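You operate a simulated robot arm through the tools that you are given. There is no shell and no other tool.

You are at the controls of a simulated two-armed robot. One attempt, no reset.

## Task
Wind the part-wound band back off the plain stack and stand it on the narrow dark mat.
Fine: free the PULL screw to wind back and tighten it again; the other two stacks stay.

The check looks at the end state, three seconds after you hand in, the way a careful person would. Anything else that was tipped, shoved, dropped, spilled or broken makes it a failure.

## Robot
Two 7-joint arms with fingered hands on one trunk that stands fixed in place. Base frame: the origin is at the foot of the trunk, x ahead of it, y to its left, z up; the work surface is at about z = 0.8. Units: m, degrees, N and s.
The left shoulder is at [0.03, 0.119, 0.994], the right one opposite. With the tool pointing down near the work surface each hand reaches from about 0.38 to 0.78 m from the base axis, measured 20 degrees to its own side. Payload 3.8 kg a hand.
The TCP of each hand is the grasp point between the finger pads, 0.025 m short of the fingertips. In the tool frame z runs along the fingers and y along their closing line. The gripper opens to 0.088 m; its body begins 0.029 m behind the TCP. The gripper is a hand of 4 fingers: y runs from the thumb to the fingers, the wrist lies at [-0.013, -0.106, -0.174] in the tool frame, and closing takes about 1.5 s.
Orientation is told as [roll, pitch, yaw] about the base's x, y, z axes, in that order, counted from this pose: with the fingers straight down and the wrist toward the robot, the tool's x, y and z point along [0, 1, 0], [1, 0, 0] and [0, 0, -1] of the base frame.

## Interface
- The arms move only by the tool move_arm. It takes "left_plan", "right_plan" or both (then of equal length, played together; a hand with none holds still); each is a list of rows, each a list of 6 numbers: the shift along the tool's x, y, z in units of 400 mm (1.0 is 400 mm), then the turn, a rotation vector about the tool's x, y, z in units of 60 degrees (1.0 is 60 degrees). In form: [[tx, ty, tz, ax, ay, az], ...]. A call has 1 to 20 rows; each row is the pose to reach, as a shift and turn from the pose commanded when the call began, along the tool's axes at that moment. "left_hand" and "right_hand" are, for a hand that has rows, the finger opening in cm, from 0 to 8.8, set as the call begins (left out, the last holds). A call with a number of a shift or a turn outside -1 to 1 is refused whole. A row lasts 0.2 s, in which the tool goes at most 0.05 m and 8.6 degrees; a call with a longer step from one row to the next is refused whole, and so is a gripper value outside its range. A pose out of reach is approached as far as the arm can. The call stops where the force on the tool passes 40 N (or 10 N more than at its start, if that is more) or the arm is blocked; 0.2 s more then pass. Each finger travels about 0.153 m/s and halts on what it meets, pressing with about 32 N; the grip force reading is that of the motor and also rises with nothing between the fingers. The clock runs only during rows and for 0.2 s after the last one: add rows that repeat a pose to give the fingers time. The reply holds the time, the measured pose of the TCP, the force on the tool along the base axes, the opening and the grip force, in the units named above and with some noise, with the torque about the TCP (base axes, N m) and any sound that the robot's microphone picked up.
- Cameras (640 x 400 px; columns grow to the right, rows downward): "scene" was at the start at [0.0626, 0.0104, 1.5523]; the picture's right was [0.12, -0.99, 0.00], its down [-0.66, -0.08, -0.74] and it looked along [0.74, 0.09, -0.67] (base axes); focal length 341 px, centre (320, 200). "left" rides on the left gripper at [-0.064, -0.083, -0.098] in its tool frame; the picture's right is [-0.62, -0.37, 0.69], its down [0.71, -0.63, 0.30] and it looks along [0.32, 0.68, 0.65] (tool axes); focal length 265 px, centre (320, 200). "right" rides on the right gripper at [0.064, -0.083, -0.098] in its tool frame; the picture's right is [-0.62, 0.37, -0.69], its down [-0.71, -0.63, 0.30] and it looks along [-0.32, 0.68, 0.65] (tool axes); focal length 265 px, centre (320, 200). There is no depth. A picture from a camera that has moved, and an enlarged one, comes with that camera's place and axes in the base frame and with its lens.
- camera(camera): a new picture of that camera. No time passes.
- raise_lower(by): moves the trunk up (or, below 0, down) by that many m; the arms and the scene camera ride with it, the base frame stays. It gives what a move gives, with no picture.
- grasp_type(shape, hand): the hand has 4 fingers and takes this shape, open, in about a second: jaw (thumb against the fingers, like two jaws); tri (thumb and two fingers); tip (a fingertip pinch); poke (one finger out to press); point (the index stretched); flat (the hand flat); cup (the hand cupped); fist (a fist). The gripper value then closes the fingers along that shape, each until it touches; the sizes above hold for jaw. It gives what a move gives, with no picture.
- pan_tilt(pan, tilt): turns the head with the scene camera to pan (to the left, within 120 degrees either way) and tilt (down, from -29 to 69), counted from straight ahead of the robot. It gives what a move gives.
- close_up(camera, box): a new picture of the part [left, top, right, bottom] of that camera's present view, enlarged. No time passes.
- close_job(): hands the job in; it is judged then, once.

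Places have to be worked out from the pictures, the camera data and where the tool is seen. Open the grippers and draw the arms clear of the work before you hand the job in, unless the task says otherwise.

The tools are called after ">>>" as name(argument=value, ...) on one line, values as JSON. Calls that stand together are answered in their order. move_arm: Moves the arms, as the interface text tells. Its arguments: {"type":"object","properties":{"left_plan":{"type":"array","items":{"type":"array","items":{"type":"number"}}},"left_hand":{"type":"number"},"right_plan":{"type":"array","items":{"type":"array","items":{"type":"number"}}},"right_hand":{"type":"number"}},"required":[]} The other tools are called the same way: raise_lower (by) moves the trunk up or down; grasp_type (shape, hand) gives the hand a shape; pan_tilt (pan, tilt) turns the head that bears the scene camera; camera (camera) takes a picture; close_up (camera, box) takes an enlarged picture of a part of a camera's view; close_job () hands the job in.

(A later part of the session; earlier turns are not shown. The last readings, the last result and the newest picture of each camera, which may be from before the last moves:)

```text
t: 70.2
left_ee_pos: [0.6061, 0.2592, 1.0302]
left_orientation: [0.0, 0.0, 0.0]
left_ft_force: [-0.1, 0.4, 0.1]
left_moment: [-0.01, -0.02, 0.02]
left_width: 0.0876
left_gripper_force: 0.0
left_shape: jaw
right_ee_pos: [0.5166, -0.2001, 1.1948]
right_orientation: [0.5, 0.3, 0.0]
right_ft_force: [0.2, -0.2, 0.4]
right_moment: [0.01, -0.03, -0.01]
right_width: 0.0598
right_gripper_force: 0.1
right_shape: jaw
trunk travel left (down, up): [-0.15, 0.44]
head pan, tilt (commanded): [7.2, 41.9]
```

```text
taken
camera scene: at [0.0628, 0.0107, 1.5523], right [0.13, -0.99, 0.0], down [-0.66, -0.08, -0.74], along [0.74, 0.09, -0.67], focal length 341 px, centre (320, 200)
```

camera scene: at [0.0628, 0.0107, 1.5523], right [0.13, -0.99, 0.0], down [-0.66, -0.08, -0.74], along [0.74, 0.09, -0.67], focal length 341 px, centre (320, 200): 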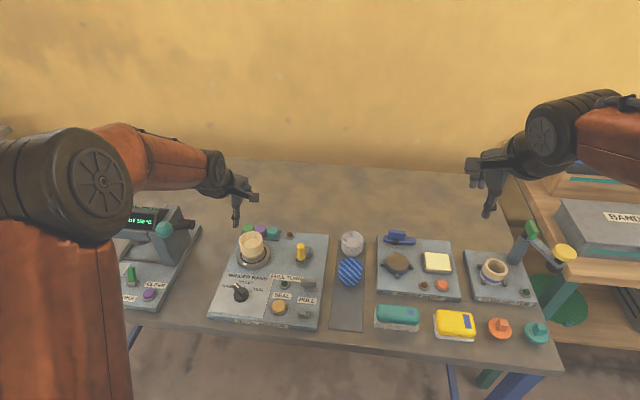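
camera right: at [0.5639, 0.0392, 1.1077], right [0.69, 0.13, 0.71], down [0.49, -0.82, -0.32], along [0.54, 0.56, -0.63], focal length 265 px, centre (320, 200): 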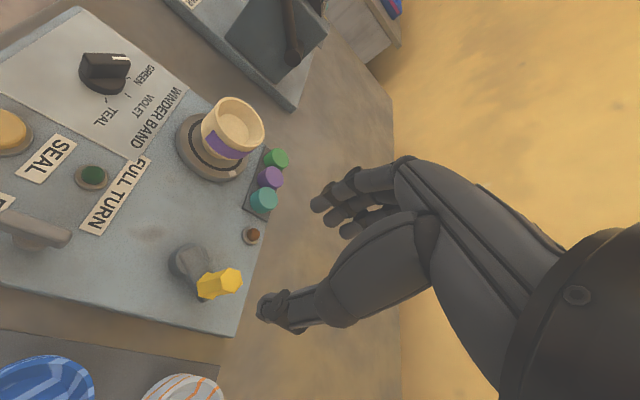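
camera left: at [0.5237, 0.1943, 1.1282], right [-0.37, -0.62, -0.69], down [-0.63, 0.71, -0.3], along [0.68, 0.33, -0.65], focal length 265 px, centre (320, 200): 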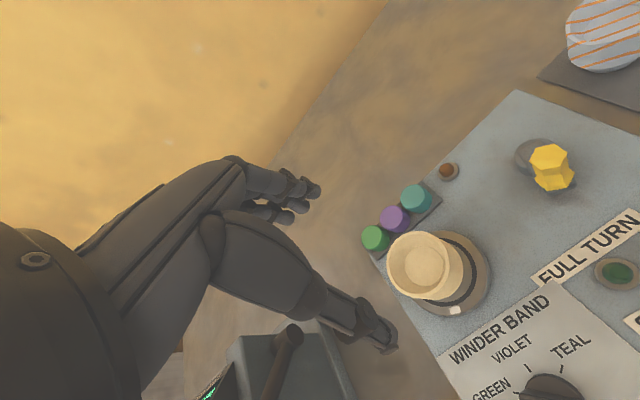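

From this view the cup centre is (0.610, 0.2545). I correct 4 mm each way and lower the open hand around the cup.

>>> move_arm(left_plan=[[-0.011, 0.01, 0.05, 0, 0, 0], [-0.011, 0.01, 0.14, 0, 0, 0], [-0.011, 0.01, 0.22, 0, 0, 0], [-0.011, 0.01, 0.28, 0, 0, 0], [-0.011, 0.01, 0.28, 0, 0, 0]], left_hand=8.8)

>>> camera(camera="left")

>>> close_up(camera="scene", box=[200, 190, 320, 290])

```text
t: 71.4
left_ee_pos: [0.6115, 0.2527, 0.9176]
left_orientation: [0.1, 0.0, 0.1]
left_ft_force: [0.0, -0.1, 0.3]
left_moment: [0.0, 0.01, 0.0]
left_width: 0.0878
left_gripper_force: 0.0
left_shape: jaw
right_ee_pos: [0.5174, -0.202, 1.1945]
right_orientation: [0.5, 0.3, 0.1]
right_ft_force: [0.7, -0.1, -0.6]
right_moment: [0.0, 0.0, 0.02]
right_width: 0.0599
right_gripper_force: 0.0
right_shape: jaw
trunk travel left (down, up): [-0.15, 0.44]
head pan, tilt (commanded): [7.2, 41.9]
```

```text
taken
camera left: at [0.5282, 0.1891, 1.0159], right [-0.37, -0.62, -0.69], down [-0.63, 0.71, -0.3], along [0.68, 0.33, -0.65], focal length 265 px, centre (320, 200)
```

left: 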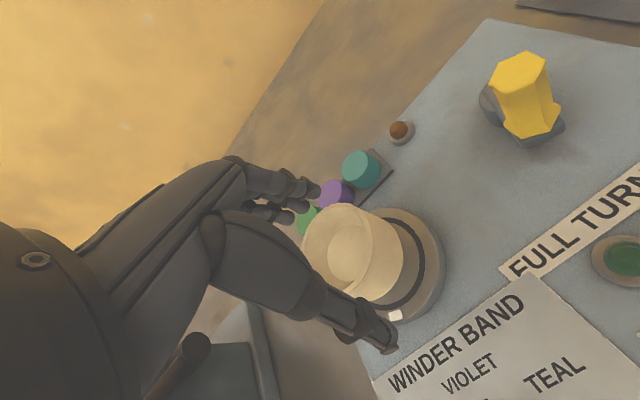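

```text
4.00 times, centred on (260, 240) of scene
camera zoom: at [0.0623, 0.0102, 1.5523], right [0.12, -0.99, 0.0], down [-0.66, -0.08, -0.74], along [0.74, 0.09, -0.67], focal length 1364 px, centre (560, 40)
```

zoom: 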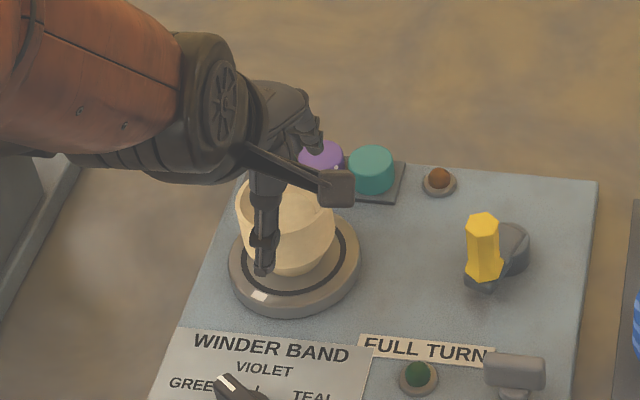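

The cup stands between thumb and fingers. I zoom in the wrist view to check the centring before the last 28 mm.

>>> close_up(camera="left", box=[250, 160, 450, 360])

```text
2.00 times, centred on (350, 260) of left
camera zoom: at [0.5282, 0.1891, 1.0159], right [-0.37, -0.62, -0.69], down [-0.63, 0.71, -0.3], along [0.68, 0.33, -0.65], focal length 531 px, centre (260, 80)
```

zoom: 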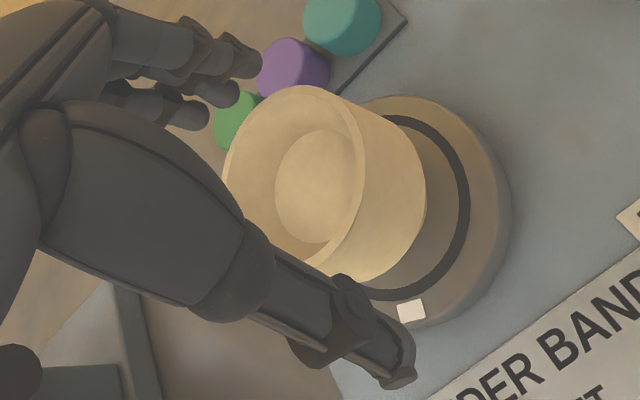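

Cup centre reads (0.609, 0.252), well centred under the hand. I go down the last 28 mm and close gently on the upper wall.

>>> move_arm(left_plan=[[0, -0.004, 0.035, 0, 0, 0], [0, -0.004, 0.069, 0, 0, 0], [0, -0.004, 0.069, 0, 0, 0]], left_hand=8.8)

>>> move_arm(left_plan=[[0, 0, 0, 0, 0, 0], [0, 0, 0, 0, 0, 0], [0, 0, 0, 0, 0, 0], [0, 0, 0, 0, 0, 0], [0, 0, 0, 0, 0, 0], [0, 0, 0, 0, 0, 0]], left_hand=4.5)

>>> camera(camera="left")

>>> close_up(camera="scene", box=[200, 190, 320, 290])

```text
t: 72.2
left_ee_pos: [0.6093, 0.2515, 0.8916]
left_orientation: [0.0, 0.1, 0.1]
left_ft_force: [1.4, -1.2, 1.3]
left_moment: [-0.03, -0.07, 0.0]
left_width: 0.088
left_gripper_force: 0.0
left_shape: jaw
right_ee_pos: [0.5165, -0.201, 1.1946]
right_orientation: [0.6, 0.3, 0.0]
right_ft_force: [-0.7, -0.2, 0.1]
right_moment: [-0.01, 0.03, 0.01]
right_width: 0.06
right_gripper_force: 0.0
right_shape: jaw
trunk travel left (down, up): [-0.15, 0.44]
head pan, tilt (commanded): [7.2, 41.9]
```

```text
t: 73.6
left_ee_pos: [0.6083, 0.2521, 0.891]
left_orientation: [0.0, 0.0, 0.1]
left_ft_force: [0.3, -1.0, -0.6]
left_moment: [-0.03, 0.04, -0.02]
left_width: 0.047
left_gripper_force: 32.3
left_shape: jaw
right_ee_pos: [0.5158, -0.1996, 1.1938]
right_orientation: [0.4, 0.4, 0.0]
right_ft_force: [-0.5, 0.6, 0.6]
right_moment: [0.01, 0.01, 0.0]
right_width: 0.0598
right_gripper_force: 0.1
right_shape: jaw
trunk travel left (down, up): [-0.15, 0.44]
head pan, tilt (commanded): [7.2, 41.9]
```

```text
taken
camera left: at [0.5259, 0.1883, 0.9892], right [-0.37, -0.62, -0.69], down [-0.63, 0.71, -0.3], along [0.68, 0.33, -0.65], focal length 265 px, centre (320, 200)
```

left: 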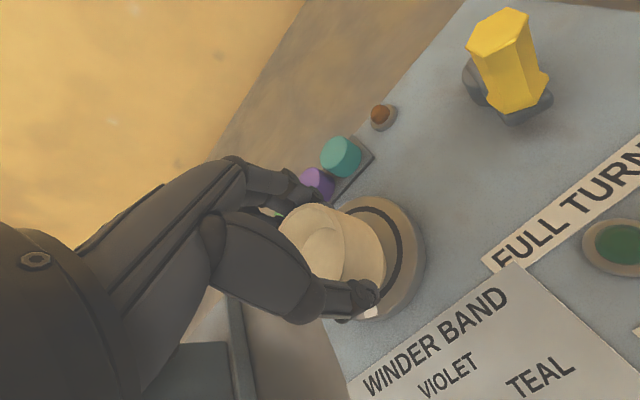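

```text
4.00 times, centred on (260, 240) of scene
camera zoom: at [0.0628, 0.0104, 1.5523], right [0.12, -0.99, 0.0], down [-0.66, -0.08, -0.74], along [0.74, 0.09, -0.67], focal length 1364 px, centre (560, 40)
```

zoom: 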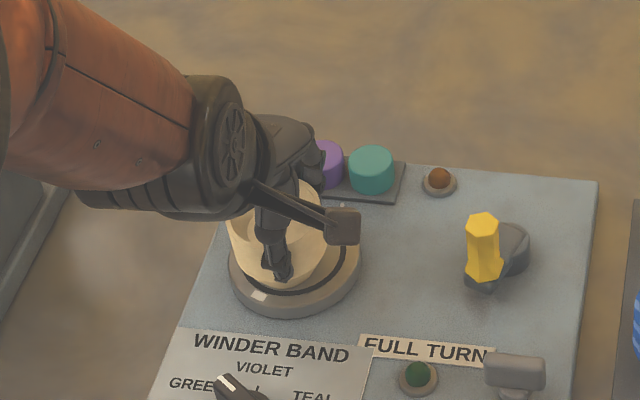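

The cup is held (47 mm reading, 32 N) and hasn't shifted. I lift it slowly straight up.

>>> move_arm(left_plan=[[0, 0, -0.015, 0, 0, 0], [0, 0, -0.04, 0, 0, 0], [0, 0, -0.08, 0, 0, 0], [0, 0, -0.13, 0, 0, 0], [0, 0, -0.18, 0, 0, 0], [0, 0, -0.25, 0, 0, 0], [0, 0, -0.25, 0, 0, 0]])

>>> camera(camera="left")

>>> close_up(camera="scene", box=[180, 170, 340, 300])

```text
t: 75.2
left_ee_pos: [0.6083, 0.2514, 0.9913]
left_orientation: [0.0, 0.0, 0.1]
left_ft_force: [-0.3, 0.2, -0.3]
left_moment: [-0.01, 0.01, 0.01]
left_width: 0.0476
left_gripper_force: 32.2
left_shape: jaw
right_ee_pos: [0.517, -0.2004, 1.1943]
right_orientation: [0.6, 0.5, 0.0]
right_ft_force: [-0.8, 0.6, -0.5]
right_moment: [-0.01, 0.02, 0.03]
right_width: 0.0599
right_gripper_force: 0.1
right_shape: jaw
trunk travel left (down, up): [-0.15, 0.44]
head pan, tilt (commanded): [7.2, 41.9]
```

```text
taken
camera left: at [0.5265, 0.1888, 1.0899], right [-0.37, -0.62, -0.69], down [-0.63, 0.71, -0.3], along [0.68, 0.33, -0.65], focal length 265 px, centre (320, 200)
```

left: 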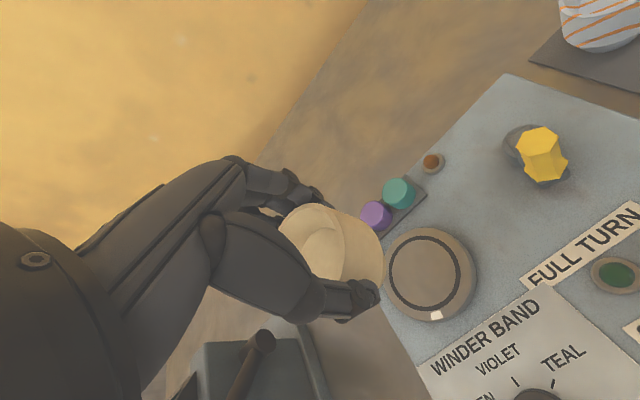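

```text
3.08 times, centred on (260, 235) of scene
camera zoom: at [0.0633, 0.0106, 1.5523], right [0.12, -0.99, 0.0], down [-0.66, -0.08, -0.74], along [0.74, 0.09, -0.67], focal length 1049 px, centre (505, 92)
```

zoom: 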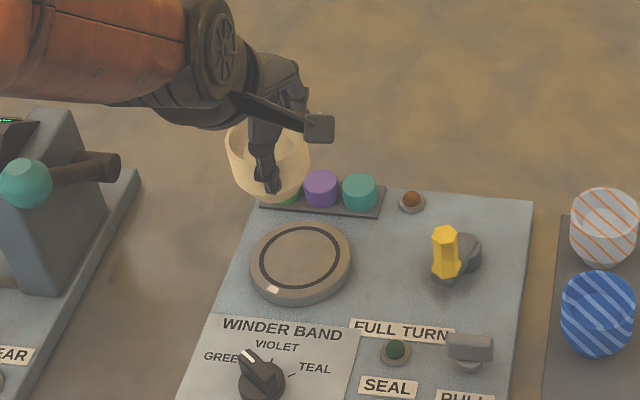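

The cup is lifted clean off the turntable and the turntable is bare. I carry it level over to above the free front part of the mat at about (0.495, −0.003).

>>> move_arm(left_plan=[[-0.04, -0.018, 0, 0, 0, 0], [-0.11, -0.049, 0, 0, 0, 0], [-0.19, -0.084, 0, 0, 0, 0], [-0.27, -0.12, 0, 0, 0, 0], [-0.35, -0.155, 0, 0, 0, 0], [-0.43, -0.191, 0, 0, 0, 0], [-0.51, -0.227, 0, 0, 0, 0], [-0.58, -0.258, 0, 0, 0, 0], [-0.636, -0.2825, 0, 0, 0, 0], [-0.636, -0.2825, 0, 0, 0, 0]])

>>> camera(camera="scene")

>>> camera(camera="left")

>>> camera(camera="right")

```text
t: 77.4
left_ee_pos: [0.4947, -0.001, 0.9903]
left_orientation: [-0.1, -0.1, 0.2]
left_ft_force: [-0.4, -0.4, -0.5]
left_moment: [-0.01, 0.0, 0.0]
left_width: 0.0471
left_gripper_force: 32.0
left_shape: jaw
right_ee_pos: [0.5167, -0.2009, 1.192]
right_orientation: [0.4, 0.4, 0.1]
right_ft_force: [-0.4, 0.0, -0.3]
right_moment: [-0.04, 0.0, -0.02]
right_width: 0.06
right_gripper_force: 0.0
right_shape: jaw
trunk travel left (down, up): [-0.15, 0.44]
head pan, tilt (commanded): [7.2, 41.9]
```

```text
taken
camera scene: at [0.063, 0.0107, 1.5523], right [0.13, -0.99, 0.0], down [-0.66, -0.08, -0.74], along [0.74, 0.09, -0.67], focal length 341 px, centre (320, 200)
```

scene: 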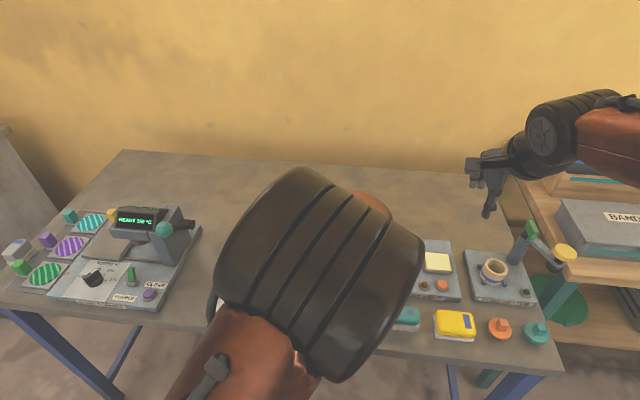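

```text
taken
camera left: at [0.4128, -0.0662, 1.089], right [-0.37, -0.62, -0.69], down [-0.63, 0.71, -0.3], along [0.68, 0.33, -0.65], focal length 265 px, centre (320, 200)
```

left: 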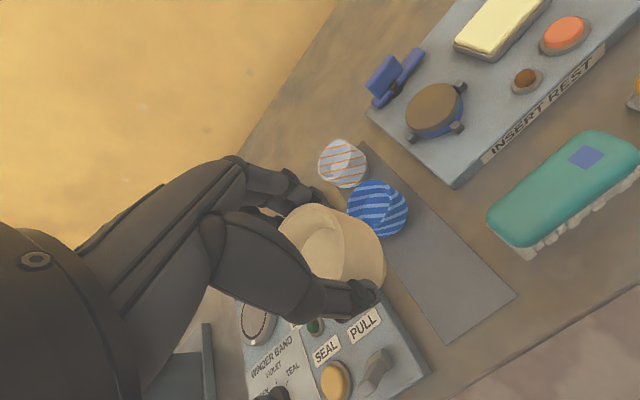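

```text
taken
camera right: at [0.4337, -0.1372, 1.2932], right [0.37, -0.63, 0.69], down [-0.63, -0.71, -0.31], along [0.68, -0.32, -0.66], focal length 265 px, centre (320, 200)
```

right: 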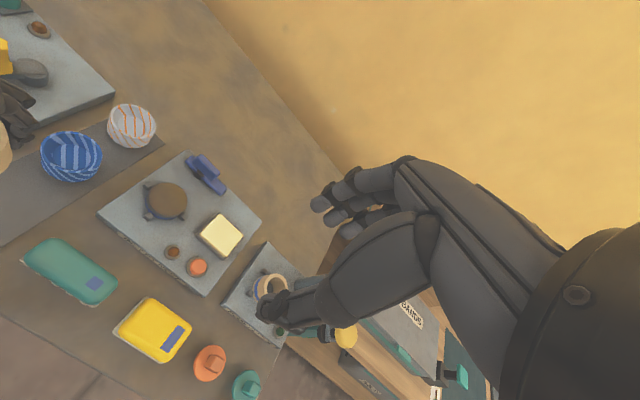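

From this view the mat's front edge is at x = 0.453, y −0.037…0.038, and the blue stack's near rim at x ≈ 0.555. I shift to x = 0.488 for finger room and lower the cup to just above the mat.

>>> move_arm(left_plan=[[0.003, -0.015, 0.06, 0, 0, 0], [0.003, -0.017, 0.14, 0, 0, 0], [0.003, -0.017, 0.22, 0, 0, 0], [0.003, -0.017, 0.29, 0, 0, 0], [0.003, -0.017, 0.335, 0, 0, 0], [0.003, -0.017, 0.335, 0, 0, 0]])

>>> camera(camera="left")

>>> close_up(camera="right", box=[0, 60, 200, 260])

```text
t: 78.8
left_ee_pos: [0.489, -0.0027, 0.8571]
left_orientation: [0.0, 0.0, 0.0]
left_ft_force: [1.0, -0.8, 1.5]
left_moment: [0.01, 0.03, 0.01]
left_width: 0.0471
left_gripper_force: 32.4
left_shape: jaw
right_ee_pos: [0.5165, -0.2007, 1.1936]
right_orientation: [0.5, 0.3, 0.2]
right_ft_force: [-0.5, -0.3, -0.6]
right_moment: [-0.02, -0.02, -0.01]
right_width: 0.06
right_gripper_force: 0.0
right_shape: jaw
trunk travel left (down, up): [-0.15, 0.44]
head pan, tilt (commanded): [7.2, 41.9]
```

```text
taken
camera left: at [0.4061, -0.0657, 0.9552], right [-0.37, -0.62, -0.69], down [-0.63, 0.71, -0.3], along [0.68, 0.33, -0.65], focal length 265 px, centre (320, 200)
```

left: 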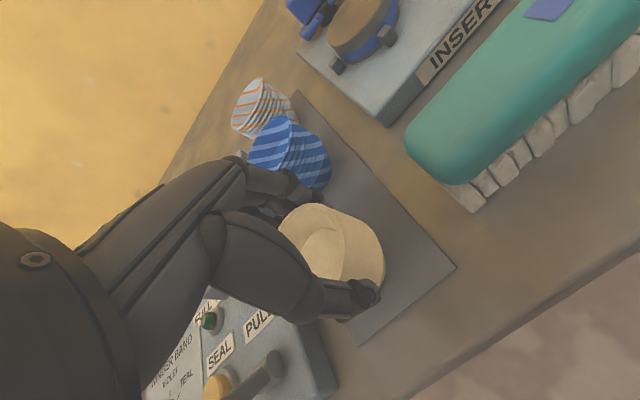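

```text
2.00 times, centred on (100, 160) of right
camera zoom: at [0.4332, -0.1376, 1.2934], right [0.37, -0.63, 0.68], down [-0.63, -0.71, -0.31], along [0.68, -0.32, -0.66], focal length 531 px, centre (760, 280)
```

zoom: 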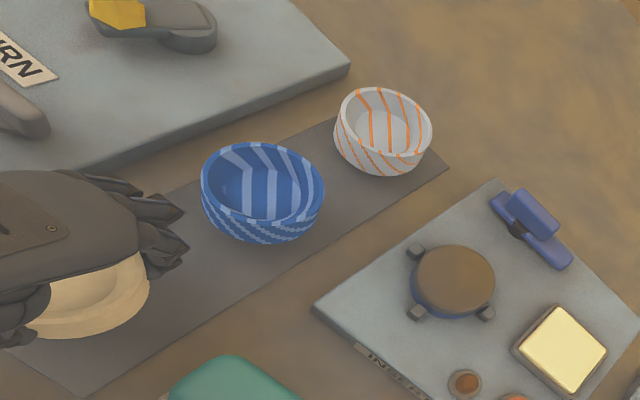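

The cup hangs just above the mat, fingers about 16 mm clear of the blue stack. I shift 4 mm nearer and lower in 2 mm steps to feel for contact.

>>> move_arm(left_plan=[[0, -0.01, 0.005, 0, 0, 0], [0, -0.01, 0.01, 0, 0, 0], [0, -0.01, 0.015, 0, 0, 0], [0, -0.01, 0.02, 0, 0, 0], [0, -0.01, 0.02, 0, 0, 0]])

>>> close_up(camera="right", box=[0, 100, 160, 260])

```text
t: 80.0
left_ee_pos: [0.4855, -0.0022, 0.8532]
left_orientation: [-0.1, -0.4, 0.0]
left_ft_force: [4.6, -1.3, 35.7]
left_moment: [0.09, -0.31, -0.03]
left_width: 0.0464
left_gripper_force: 31.6
left_shape: jaw
right_ee_pos: [0.5146, -0.2014, 1.1945]
right_orientation: [0.5, 0.2, 0.0]
right_ft_force: [-0.9, 0.2, -0.2]
right_moment: [0.01, -0.01, 0.01]
right_width: 0.0597
right_gripper_force: 0.0
right_shape: jaw
trunk travel left (down, up): [-0.15, 0.44]
head pan, tilt (commanded): [7.2, 41.9]
```

```text
2.50 times, centred on (80, 180) of right
camera zoom: at [0.4311, -0.138, 1.2942], right [0.37, -0.63, 0.69], down [-0.63, -0.71, -0.31], along [0.68, -0.32, -0.66], focal length 664 px, centre (920, 250)
```

zoom: 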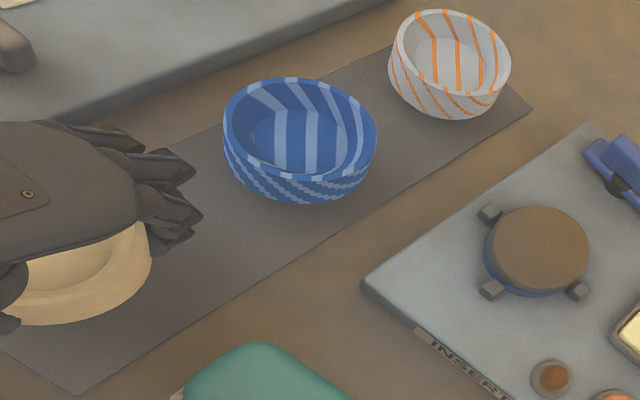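

Contact with the mat at about z = 0.854 (36 N pressing). I ease back up 4 mm to take off the pressing force before opening.

>>> move_arm(left_plan=[[0, 0, -0.005, 0, 0, 0], [0, 0, -0.01, 0, 0, 0], [0, 0, -0.01, 0, 0, 0]])

```text
t: 80.8
left_ee_pos: [0.4832, -0.0002, 0.8527]
left_orientation: [0.3, 0.1, 0.0]
left_ft_force: [2.3, -3.5, 15.7]
left_moment: [0.02, -0.22, -0.06]
left_width: 0.0464
left_gripper_force: 31.8
left_shape: jaw
right_ee_pos: [0.5156, -0.2025, 1.1939]
right_orientation: [0.5, 0.4, 0.1]
right_ft_force: [0.1, -0.6, 0.5]
right_moment: [0.03, 0.02, 0.0]
right_width: 0.06
right_gripper_force: 0.1
right_shape: jaw
trunk travel left (down, up): [-0.15, 0.44]
head pan, tilt (commanded): [7.2, 41.9]
```

Still 16 N down; I ease up another 2 mm.

>>> move_arm(left_plan=[[0, 0, -0.003, 0, 0, 0], [0, 0, -0.005, 0, 0, 0], [0, 0, -0.005, 0, 0, 0]])

>>> close_up(camera="left", box=[230, 130, 470, 370])

```text
t: 81.6
left_ee_pos: [0.4837, 0.0012, 0.8534]
left_orientation: [0.1, 0.2, 0.0]
left_ft_force: [0.0, 0.2, 3.2]
left_moment: [-0.02, -0.07, 0.01]
left_width: 0.0459
left_gripper_force: 32.1
left_shape: jaw
right_ee_pos: [0.5176, -0.201, 1.1933]
right_orientation: [0.5, 0.3, 0.1]
right_ft_force: [0.1, -0.3, 0.1]
right_moment: [-0.02, 0.02, 0.02]
right_width: 0.0599
right_gripper_force: 0.1
right_shape: jaw
trunk travel left (down, up): [-0.15, 0.44]
head pan, tilt (commanded): [7.2, 41.9]
```

```text
1.67 times, centred on (350, 250) of left
camera zoom: at [0.4017, -0.0641, 0.9527], right [-0.37, -0.62, -0.69], down [-0.63, 0.71, -0.3], along [0.68, 0.33, -0.66], focal length 442 px, centre (270, 117)
```

zoom: 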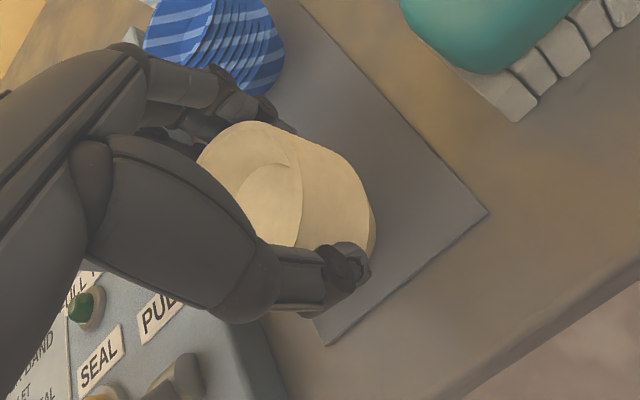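

Only 3 N remains, so the cup stands on the mat with light contact. I open the fingers a little at a time to keep clear of the blue stack.

>>> move_arm(left_plan=[[0, 0, 0, 0, 0, 0], [0, 0, 0, 0, 0, 0], [0, 0, 0, 0, 0, 0]], left_hand=5.2)

>>> move_arm(left_plan=[[0, 0, 0, 0, 0, 0], [0, 0, 0, 0, 0, 0], [0, 0, 0, 0, 0, 0]], left_hand=6.0)

>>> close_up(camera="left", box=[230, 130, 470, 370])

>>> close_up(camera="right", box=[0, 100, 160, 260])

```text
t: 82.4
left_ee_pos: [0.4848, -0.0005, 0.8556]
left_orientation: [0.0, -0.1, 0.1]
left_ft_force: [-1.3, -0.2, 0.5]
left_moment: [0.02, 0.01, 0.02]
left_width: 0.0525
left_gripper_force: 0.1
left_shape: jaw
right_ee_pos: [0.5155, -0.2011, 1.1938]
right_orientation: [0.4, 0.2, 0.1]
right_ft_force: [-0.4, 0.4, -0.2]
right_moment: [-0.03, -0.02, -0.01]
right_width: 0.06
right_gripper_force: 0.1
right_shape: jaw
trunk travel left (down, up): [-0.15, 0.44]
head pan, tilt (commanded): [7.2, 41.9]
```

```text
t: 83.2
left_ee_pos: [0.4847, -0.0003, 0.8551]
left_orientation: [0.0, 0.0, 0.1]
left_ft_force: [0.3, -0.5, 1.0]
left_moment: [-0.01, 0.0, -0.01]
left_width: 0.0596
left_gripper_force: 0.0
left_shape: jaw
right_ee_pos: [0.5167, -0.2012, 1.1952]
right_orientation: [0.5, 0.2, 0.2]
right_ft_force: [0.2, 0.2, 0.4]
right_moment: [-0.01, 0.01, -0.02]
right_width: 0.0602
right_gripper_force: 0.1
right_shape: jaw
trunk travel left (down, up): [-0.15, 0.44]
head pan, tilt (commanded): [7.2, 41.9]
```

```text
1.67 times, centred on (350, 250) of left
camera zoom: at [0.4025, -0.0645, 0.9533], right [-0.37, -0.62, -0.69], down [-0.63, 0.71, -0.3], along [0.68, 0.33, -0.65], focal length 442 px, centre (270, 117)
```

zoom: 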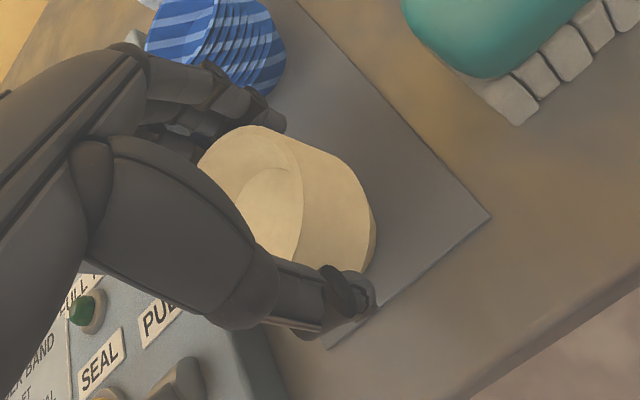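

```text
2.50 times, centred on (80, 180) of right
camera zoom: at [0.4333, -0.1377, 1.2933], right [0.37, -0.63, 0.68], down [-0.63, -0.71, -0.31], along [0.68, -0.32, -0.66], focal length 664 px, centre (920, 250)
```

zoom: 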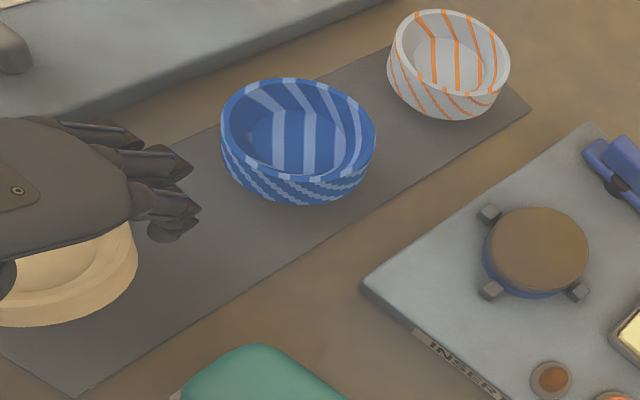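

The cup stands on the mat, fingers clear of both cups. I lift the hand straight up.

>>> move_arm(left_plan=[[0, 0, -0.02, 0, 0, 0], [0, 0, -0.05, 0, 0, 0], [0, 0, -0.1, 0, 0, 0], [0, 0, -0.17, 0, 0, 0], [0, 0, -0.25, 0, 0, 0], [0, 0, -0.35, 0, 0, 0], [0, 0, -0.45, 0, 0, 0], [0, 0, -0.45, 0, 0, 0]], left_hand=6.0)

>>> camera(camera="left")

>>> close_up(camera="right", box=[0, 60, 200, 260])

```text
t: 85.0
left_ee_pos: [0.4834, -0.001, 1.0351]
left_orientation: [0.0, 0.0, 0.1]
left_ft_force: [-0.1, 0.8, -0.6]
left_moment: [-0.01, 0.02, 0.0]
left_width: 0.0597
left_gripper_force: 0.0
left_shape: jaw
right_ee_pos: [0.5173, -0.2012, 1.1948]
right_orientation: [0.5, 0.4, 0.1]
right_ft_force: [-1.0, 0.5, -0.2]
right_moment: [0.02, 0.01, 0.01]
right_width: 0.06
right_gripper_force: 0.1
right_shape: jaw
trunk travel left (down, up): [-0.15, 0.44]
head pan, tilt (commanded): [7.2, 41.9]
```

```text
taken
camera left: at [0.4006, -0.0637, 1.1342], right [-0.37, -0.62, -0.69], down [-0.63, 0.71, -0.3], along [0.68, 0.33, -0.65], focal length 265 px, centre (320, 200)
```

left: 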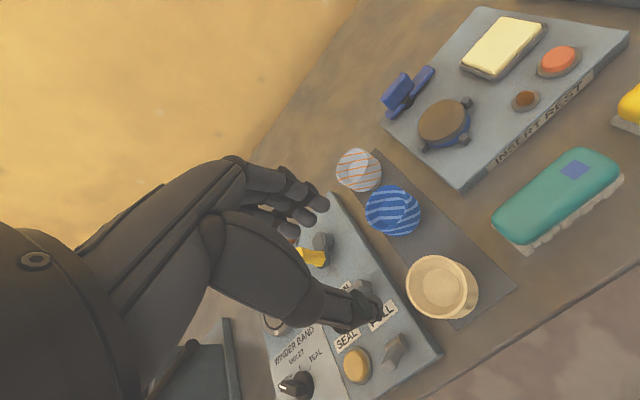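

```text
2.00 times, centred on (100, 160) of right
camera zoom: at [0.4338, -0.1377, 1.2931], right [0.37, -0.63, 0.68], down [-0.63, -0.71, -0.31], along [0.68, -0.32, -0.66], focal length 531 px, centre (760, 280)
```

zoom: 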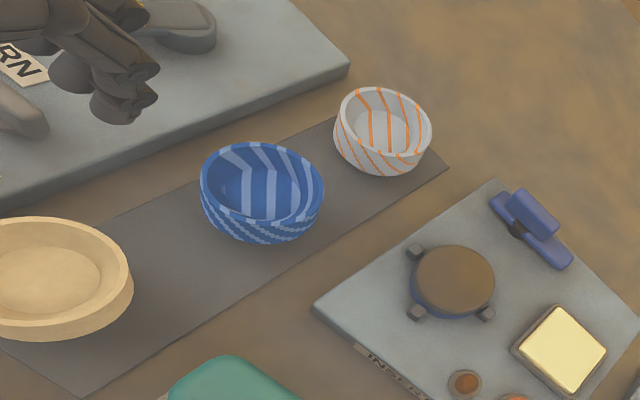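

The plain cup stands upright on the mat in line with the other two. To be sure no violet remains on its far-left face, I swing the left camera up and round to look at it from behind-left.

>>> move_arm(left_plan=[[0.03, 0.036, -0.036, 0, 0, 0.125], [0.063, 0.073, -0.072, 0, 0, 0.25], [0.095, 0.11, -0.108, 0, 0, 0.375], [0.126, 0.146, -0.144, 0, 0, 0.5], [0.158, 0.183, -0.18, 0, 0, 0.625], [0.189, 0.219, -0.216, 0, 0, 0.75], [0.221, 0.256, -0.252, 0, 0, 0.875], [0.2525, 0.2925, -0.2875, 0, 0, 1.0], [0.2525, 0.2925, -0.2875, 0, 0, 1.0]])

>>> camera(camera="left")

>>> camera(camera="scene")

```text
t: 87.0
left_ee_pos: [0.6022, 0.1012, 1.1499]
left_orientation: [0.0, 0.1, -60.0]
left_ft_force: [-0.5, 0.2, -0.3]
left_moment: [0.0, 0.01, 0.0]
left_width: 0.0598
left_gripper_force: 0.1
left_shape: jaw
right_ee_pos: [0.5144, -0.2023, 1.1932]
right_orientation: [0.5, 0.4, 0.2]
right_ft_force: [0.0, -0.4, 0.6]
right_moment: [-0.01, -0.01, 0.0]
right_width: 0.0599
right_gripper_force: 0.2
right_shape: jaw
trunk travel left (down, up): [-0.15, 0.44]
head pan, tilt (commanded): [7.2, 41.9]
```

```text
taken
camera left: at [0.5057, 0.1416, 1.2489], right [-0.72, 0.01, -0.69], down [0.3, 0.9, -0.3], along [0.62, -0.43, -0.65], focal length 265 px, centre (320, 200)
```

left: 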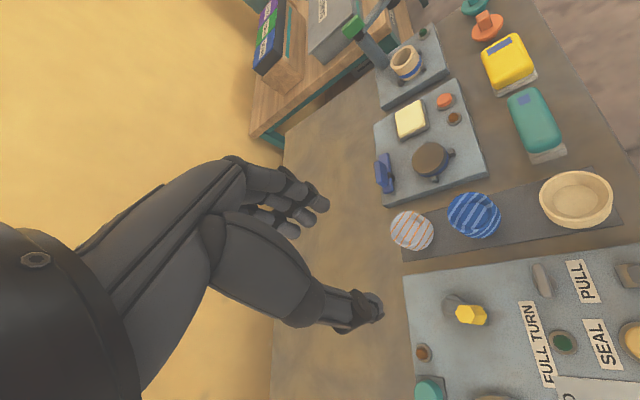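

```text
taken
camera scene: at [0.062, 0.0101, 1.5523], right [0.12, -0.99, 0.0], down [-0.66, -0.08, -0.74], along [0.74, 0.09, -0.67], focal length 341 px, centre (320, 200)
```

scene: 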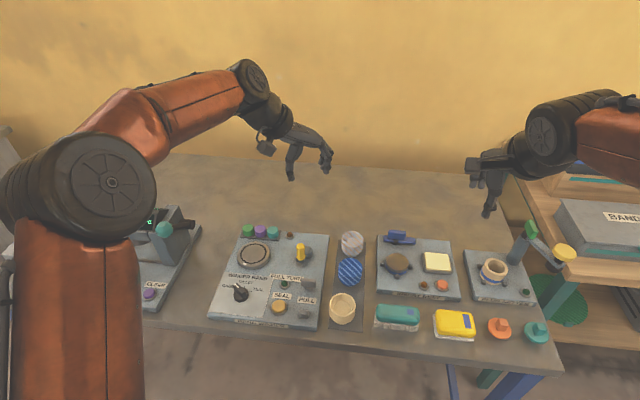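

The camera now looks at the mat from the left. I zoom in on the cup from here and from the scene.

>>> close_up(camera="left", box=[520, 150, 640, 250])

>>> close_up(camera="scene", box=[200, 220, 380, 335])

```text
4.00 times, centred on (580, 200) of left
camera zoom: at [0.5057, 0.1416, 1.2489], right [-0.72, 0.01, -0.69], down [0.3, 0.9, -0.3], along [0.62, -0.43, -0.65], focal length 1062 px, centre (-720, 200)
```

zoom: 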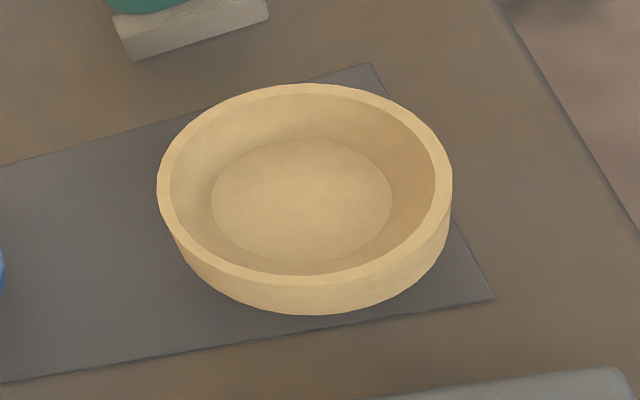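

```text
3.48 times, centred on (290, 278) of scene
camera zoom: at [0.062, 0.0101, 1.5523], right [0.12, -0.99, 0.0], down [-0.66, -0.08, -0.74], along [0.74, 0.09, -0.67], focal length 1186 px, centre (424, -70)
```

zoom: 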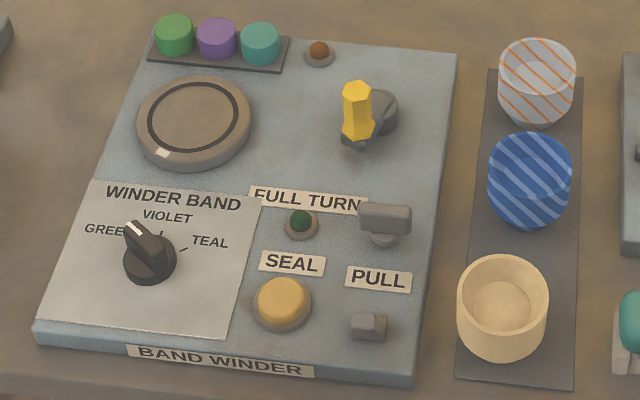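

No violet anywhere on the cup, so the band is fully off. But both cameras put the cup about 11 mm left of the mat's centre line, with its rim slightly past the mat edge, so I go back to re-centre it.

>>> move_arm(left_plan=[[-0.046, 0.007, 0.03, 0, 0, -0.125], [-0.093, 0.014, 0.065, 0, 0, -0.25], [-0.139, 0.02, 0.1, 0, 0, -0.375], [-0.186, 0.027, 0.135, 0, 0, -0.5], [-0.232, 0.034, 0.17, 0, 0, -0.625], [-0.279, 0.041, 0.205, 0, 0, -0.75], [-0.325, 0.048, 0.24, 0, 0, -0.875], [-0.3713, 0.0546, 0.275, 0, 0, -1.0], [-0.3713, 0.0546, 0.275, 0, 0, -1.0]], left_hand=6.0)

>>> camera(camera="left")

```text
t: 89.0
left_ee_pos: [0.4849, 0.0097, 1.0393]
left_orientation: [0.0, 0.0, 0.2]
left_ft_force: [-0.4, 0.1, 0.3]
left_moment: [-0.02, 0.0, 0.0]
left_width: 0.0598
left_gripper_force: 0.0
left_shape: jaw
right_ee_pos: [0.5171, -0.2011, 1.1938]
right_orientation: [0.5, 0.4, 0.2]
right_ft_force: [-0.2, 0.5, 0.3]
right_moment: [0.0, 0.03, 0.01]
right_width: 0.0598
right_gripper_force: 0.1
right_shape: jaw
trunk travel left (down, up): [-0.15, 0.44]
head pan, tilt (commanded): [7.2, 41.9]
```

```text
taken
camera left: at [0.4021, -0.0557, 1.1383], right [-0.37, -0.62, -0.69], down [-0.63, 0.71, -0.3], along [0.68, 0.33, -0.65], focal length 265 px, centre (320, 200)
```

left: 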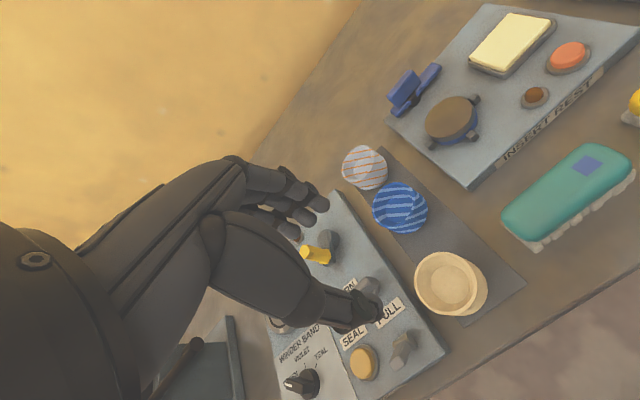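

The cup centre reads (0.482, 0.010) here, right under the hand. I descend to just above the rim and check clearance on both sides.

>>> move_arm(left_plan=[[0, -0.003, 0.1, 0, 0, 0], [0, -0.003, 0.2, 0, 0, 0], [0, -0.003, 0.29, 0, 0, 0], [0, -0.003, 0.34, 0, 0, 0], [0, -0.003, 0.34, 0, 0, 0]], left_hand=6.2)

>>> close_up(camera="left", box=[230, 130, 470, 370])

>>> close_up(camera="right", box=[0, 100, 160, 260])

```text
t: 90.2
left_ee_pos: [0.4826, 0.008, 0.9054]
left_orientation: [0.0, 0.0, 0.0]
left_ft_force: [-0.1, -0.3, -0.5]
left_moment: [0.0, -0.03, 0.02]
left_width: 0.0618
left_gripper_force: 0.2
left_shape: jaw
right_ee_pos: [0.5161, -0.202, 1.1938]
right_orientation: [0.6, 0.3, 0.1]
right_ft_force: [-0.8, 0.0, -0.1]
right_moment: [0.03, -0.02, 0.03]
right_width: 0.0597
right_gripper_force: 0.1
right_shape: jaw
trunk travel left (down, up): [-0.15, 0.44]
head pan, tilt (commanded): [7.2, 41.9]
```

```text
1.67 times, centred on (350, 250) of left
camera zoom: at [0.4003, -0.0561, 1.0044], right [-0.37, -0.62, -0.69], down [-0.63, 0.71, -0.3], along [0.68, 0.33, -0.65], focal length 442 px, centre (270, 117)
```

zoom: 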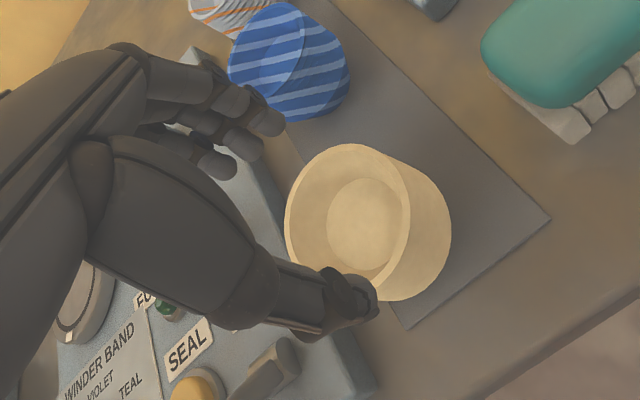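

```text
2.50 times, centred on (80, 180) of right
camera zoom: at [0.4331, -0.1377, 1.2933], right [0.37, -0.63, 0.68], down [-0.63, -0.71, -0.31], along [0.68, -0.32, -0.66], focal length 664 px, centre (920, 250)
```

zoom: 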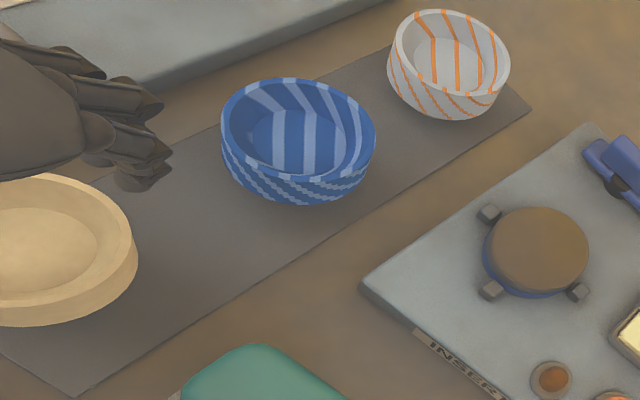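

The cup's rim centre is at (0.4847, 0.010); I trim 2 mm and go down the rest with the fingers passing either side.

>>> move_arm(left_plan=[[0.005, 0.005, 0.02, 0, 0, 0], [0.005, 0.005, 0.05, 0, 0, 0], [0.005, 0.005, 0.09, 0, 0, 0], [0.005, 0.005, 0.119, 0, 0, 0], [0.005, 0.005, 0.119, 0, 0, 0]], left_hand=6.2)

>>> close_up(camera="left", box=[230, 130, 470, 370])

>>> close_up(camera="right", box=[0, 100, 160, 260])

```text
t: 91.4
left_ee_pos: [0.4854, 0.0083, 0.8581]
left_orientation: [0.0, 0.1, 0.0]
left_ft_force: [0.6, -0.6, -1.2]
left_moment: [0.01, 0.0, -0.01]
left_width: 0.0619
left_gripper_force: 0.0
left_shape: jaw
right_ee_pos: [0.5158, -0.2019, 1.1942]
right_orientation: [0.6, 0.4, 0.1]
right_ft_force: [-0.1, -0.1, 0.0]
right_moment: [-0.01, 0.02, 0.02]
right_width: 0.0599
right_gripper_force: 0.1
right_shape: jaw
trunk travel left (down, up): [-0.15, 0.44]
head pan, tilt (commanded): [7.2, 41.9]
```

```text
1.67 times, centred on (350, 250) of left
camera zoom: at [0.4022, -0.0557, 0.9556], right [-0.37, -0.62, -0.69], down [-0.63, 0.71, -0.3], along [0.68, 0.33, -0.65], focal length 442 px, centre (270, 117)
```

zoom: 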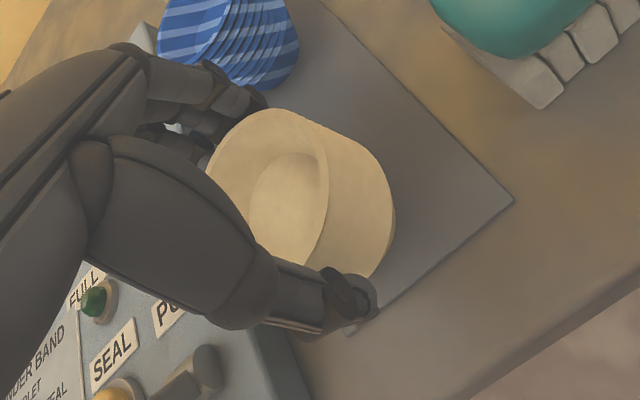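

```text
2.50 times, centred on (80, 180) of right
camera zoom: at [0.4333, -0.1376, 1.2933], right [0.37, -0.63, 0.68], down [-0.63, -0.71, -0.31], along [0.68, -0.32, -0.66], focal length 664 px, centre (920, 250)
```

zoom: 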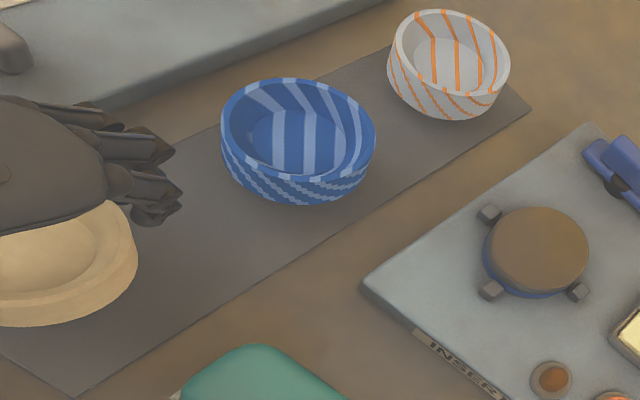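

Both sides are clear. I close on the cup again.

>>> move_arm(left_plan=[[0, 0, 0, 0, 0, 0], [0, 0, 0, 0, 0, 0], [0, 0, 0, 0, 0, 0], [0, 0, 0, 0, 0, 0]], left_hand=4.3)

>>> close_up(camera="left", box=[230, 130, 470, 370])

```text
t: 92.4
left_ee_pos: [0.485, 0.0106, 0.8572]
left_orientation: [0.0, 0.0, 0.1]
left_ft_force: [0.3, 0.6, -0.4]
left_moment: [-0.01, -0.01, 0.0]
left_width: 0.0509
left_gripper_force: 32.0
left_shape: jaw
right_ee_pos: [0.5168, -0.2014, 1.1939]
right_orientation: [0.5, 0.2, 0.1]
right_ft_force: [0.2, -0.1, -0.1]
right_moment: [-0.01, 0.02, -0.01]
right_width: 0.0598
right_gripper_force: 0.0
right_shape: jaw
trunk travel left (down, up): [-0.15, 0.44]
head pan, tilt (commanded): [7.2, 41.9]
```

```text
1.67 times, centred on (350, 250) of left
camera zoom: at [0.4022, -0.0557, 0.9556], right [-0.37, -0.62, -0.69], down [-0.63, 0.71, -0.3], along [0.68, 0.33, -0.65], focal length 442 px, centre (270, 117)
```

zoom: 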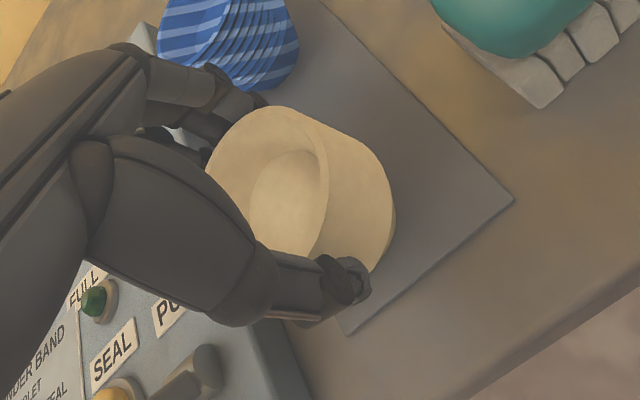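

Gripped more centrally now (51 mm reading). I lift 8 mm, shift 10 mm to the right, and set it back down at the same height.

>>> move_arm(left_plan=[[0, 0, -0.01, 0, 0, 0], [0, 0, -0.02, 0, 0, 0], [-0.008, 0, -0.02, 0, 0, 0], [-0.017, 0, -0.02, 0, 0, 0], [-0.025, 0, -0.02, 0, 0, 0], [-0.025, 0, -0.02, 0, 0, 0], [-0.025, 0, -0.012, 0, 0, 0], [-0.025, 0, -0.006, 0, 0, 0], [-0.025, 0, -0.002, 0, 0, 0], [-0.025, 0, 0.001, 0, 0, 0], [-0.025, 0, 0.001, 0, 0, 0]])

>>> close_up(camera="left", box=[230, 130, 470, 370])

>>> close_up(camera="right", box=[0, 100, 160, 260])

```text
t: 94.8
left_ee_pos: [0.4858, -0.0016, 0.8573]
left_orientation: [0.0, -0.1, 0.1]
left_ft_force: [0.1, 1.5, 5.3]
left_moment: [0.02, 0.0, 0.02]
left_width: 0.0508
left_gripper_force: 32.0
left_shape: jaw
right_ee_pos: [0.5161, -0.2016, 1.1939]
right_orientation: [0.5, 0.2, 0.2]
right_ft_force: [0.3, 0.8, -0.1]
right_moment: [0.0, 0.02, 0.03]
right_width: 0.0597
right_gripper_force: 0.1
right_shape: jaw
trunk travel left (down, up): [-0.15, 0.44]
head pan, tilt (commanded): [7.2, 41.9]
```

```text
1.67 times, centred on (350, 250) of left
camera zoom: at [0.4025, -0.0651, 0.9548], right [-0.37, -0.62, -0.69], down [-0.63, 0.71, -0.31], along [0.68, 0.32, -0.65], focal length 442 px, centre (270, 117)
```

zoom: 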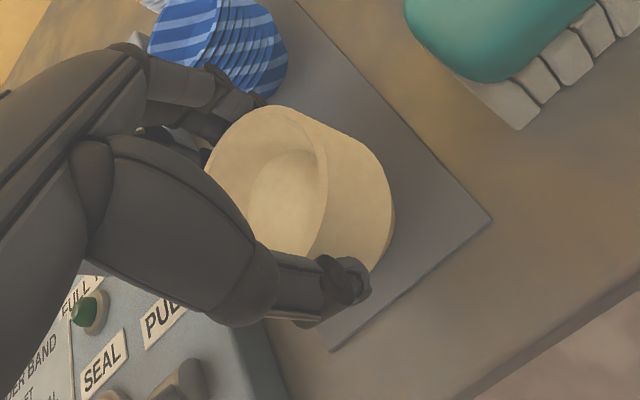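

```text
2.50 times, centred on (80, 180) of right
camera zoom: at [0.4328, -0.1376, 1.2935], right [0.37, -0.63, 0.69], down [-0.63, -0.71, -0.31], along [0.68, -0.32, -0.66], focal length 664 px, centre (920, 250)
```

zoom: 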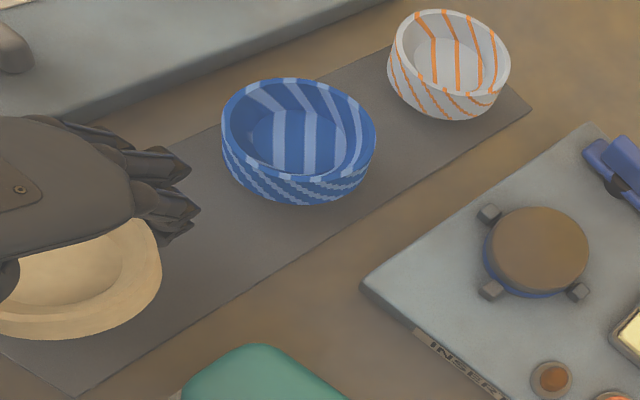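

Only 5 N contact on the mat, cup level. I release in two steps and lift straight up.

>>> move_arm(left_plan=[[0, 0, 0, 0, 0, 0], [0, 0, 0, 0, 0, 0], [0, 0, 0, 0, 0, 0]], left_hand=5.5)

>>> move_arm(left_plan=[[0, 0, 0, 0, 0, 0], [0, 0, 0, 0, 0, 0], [0, 0, -0.02, 0, 0, 0], [0, 0, -0.05, 0, 0, 0], [0, 0, -0.1, 0, 0, 0], [0, 0, -0.17, 0, 0, 0], [0, 0, -0.25, 0, 0, 0], [0, 0, -0.35, 0, 0, 0], [0, 0, -0.45, 0, 0, 0], [0, 0, -0.45, 0, 0, 0]], left_hand=6.2)

>>> camera(camera="left")

>>> close_up(camera="right", box=[0, 60, 200, 260])

```text
t: 95.6
left_ee_pos: [0.4847, -0.0007, 0.8547]
left_orientation: [0.0, 0.1, 0.1]
left_ft_force: [-0.1, -0.1, 0.3]
left_moment: [0.03, 0.0, 0.04]
left_width: 0.0557
left_gripper_force: 0.1
left_shape: jaw
right_ee_pos: [0.5165, -0.2016, 1.1934]
right_orientation: [0.6, 0.3, 0.0]
right_ft_force: [-0.2, -0.2, 0.0]
right_moment: [0.0, 0.03, 0.0]
right_width: 0.0597
right_gripper_force: 0.1
right_shape: jaw
trunk travel left (down, up): [-0.15, 0.44]
head pan, tilt (commanded): [7.2, 41.9]
```

```text
t: 97.8
left_ee_pos: [0.4858, -0.0007, 1.036]
left_orientation: [0.0, -0.1, 0.1]
left_ft_force: [0.4, 0.8, 0.7]
left_moment: [0.01, 0.02, -0.01]
left_width: 0.0617
left_gripper_force: 0.1
left_shape: jaw
right_ee_pos: [0.5164, -0.201, 1.1935]
right_orientation: [0.4, 0.3, 0.1]
right_ft_force: [0.7, 0.5, -0.5]
right_moment: [-0.02, -0.02, -0.01]
right_width: 0.0596
right_gripper_force: 0.1
right_shape: jaw
trunk travel left (down, up): [-0.15, 0.44]
head pan, tilt (commanded): [7.2, 41.9]
```

```text
taken
camera left: at [0.4035, -0.0657, 1.1343], right [-0.37, -0.62, -0.69], down [-0.63, 0.71, -0.3], along [0.68, 0.33, -0.65], focal length 265 px, centre (320, 200)
```

left: 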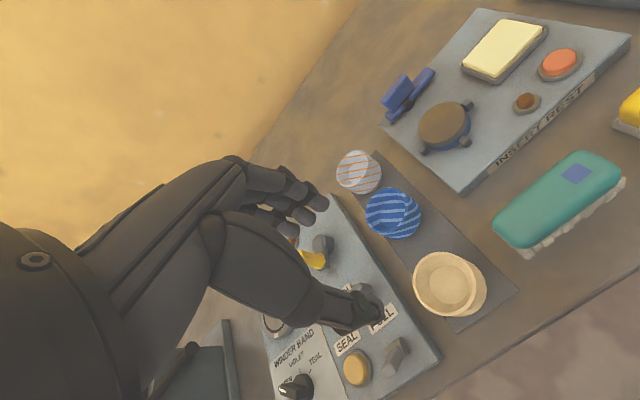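

```text
2.00 times, centred on (100, 160) of right
camera zoom: at [0.4336, -0.1377, 1.2931], right [0.37, -0.63, 0.68], down [-0.63, -0.71, -0.31], along [0.68, -0.32, -0.66], focal length 531 px, centre (760, 280)
```

zoom: 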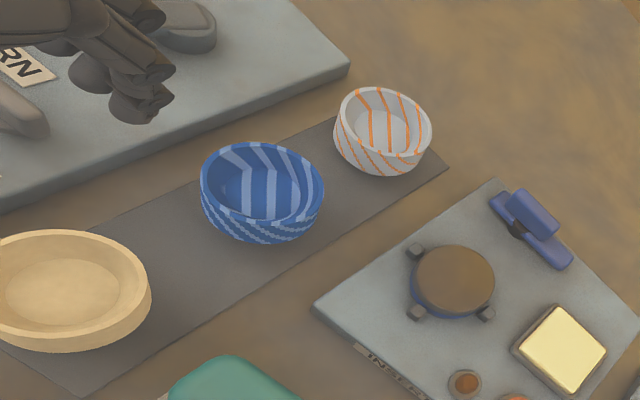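

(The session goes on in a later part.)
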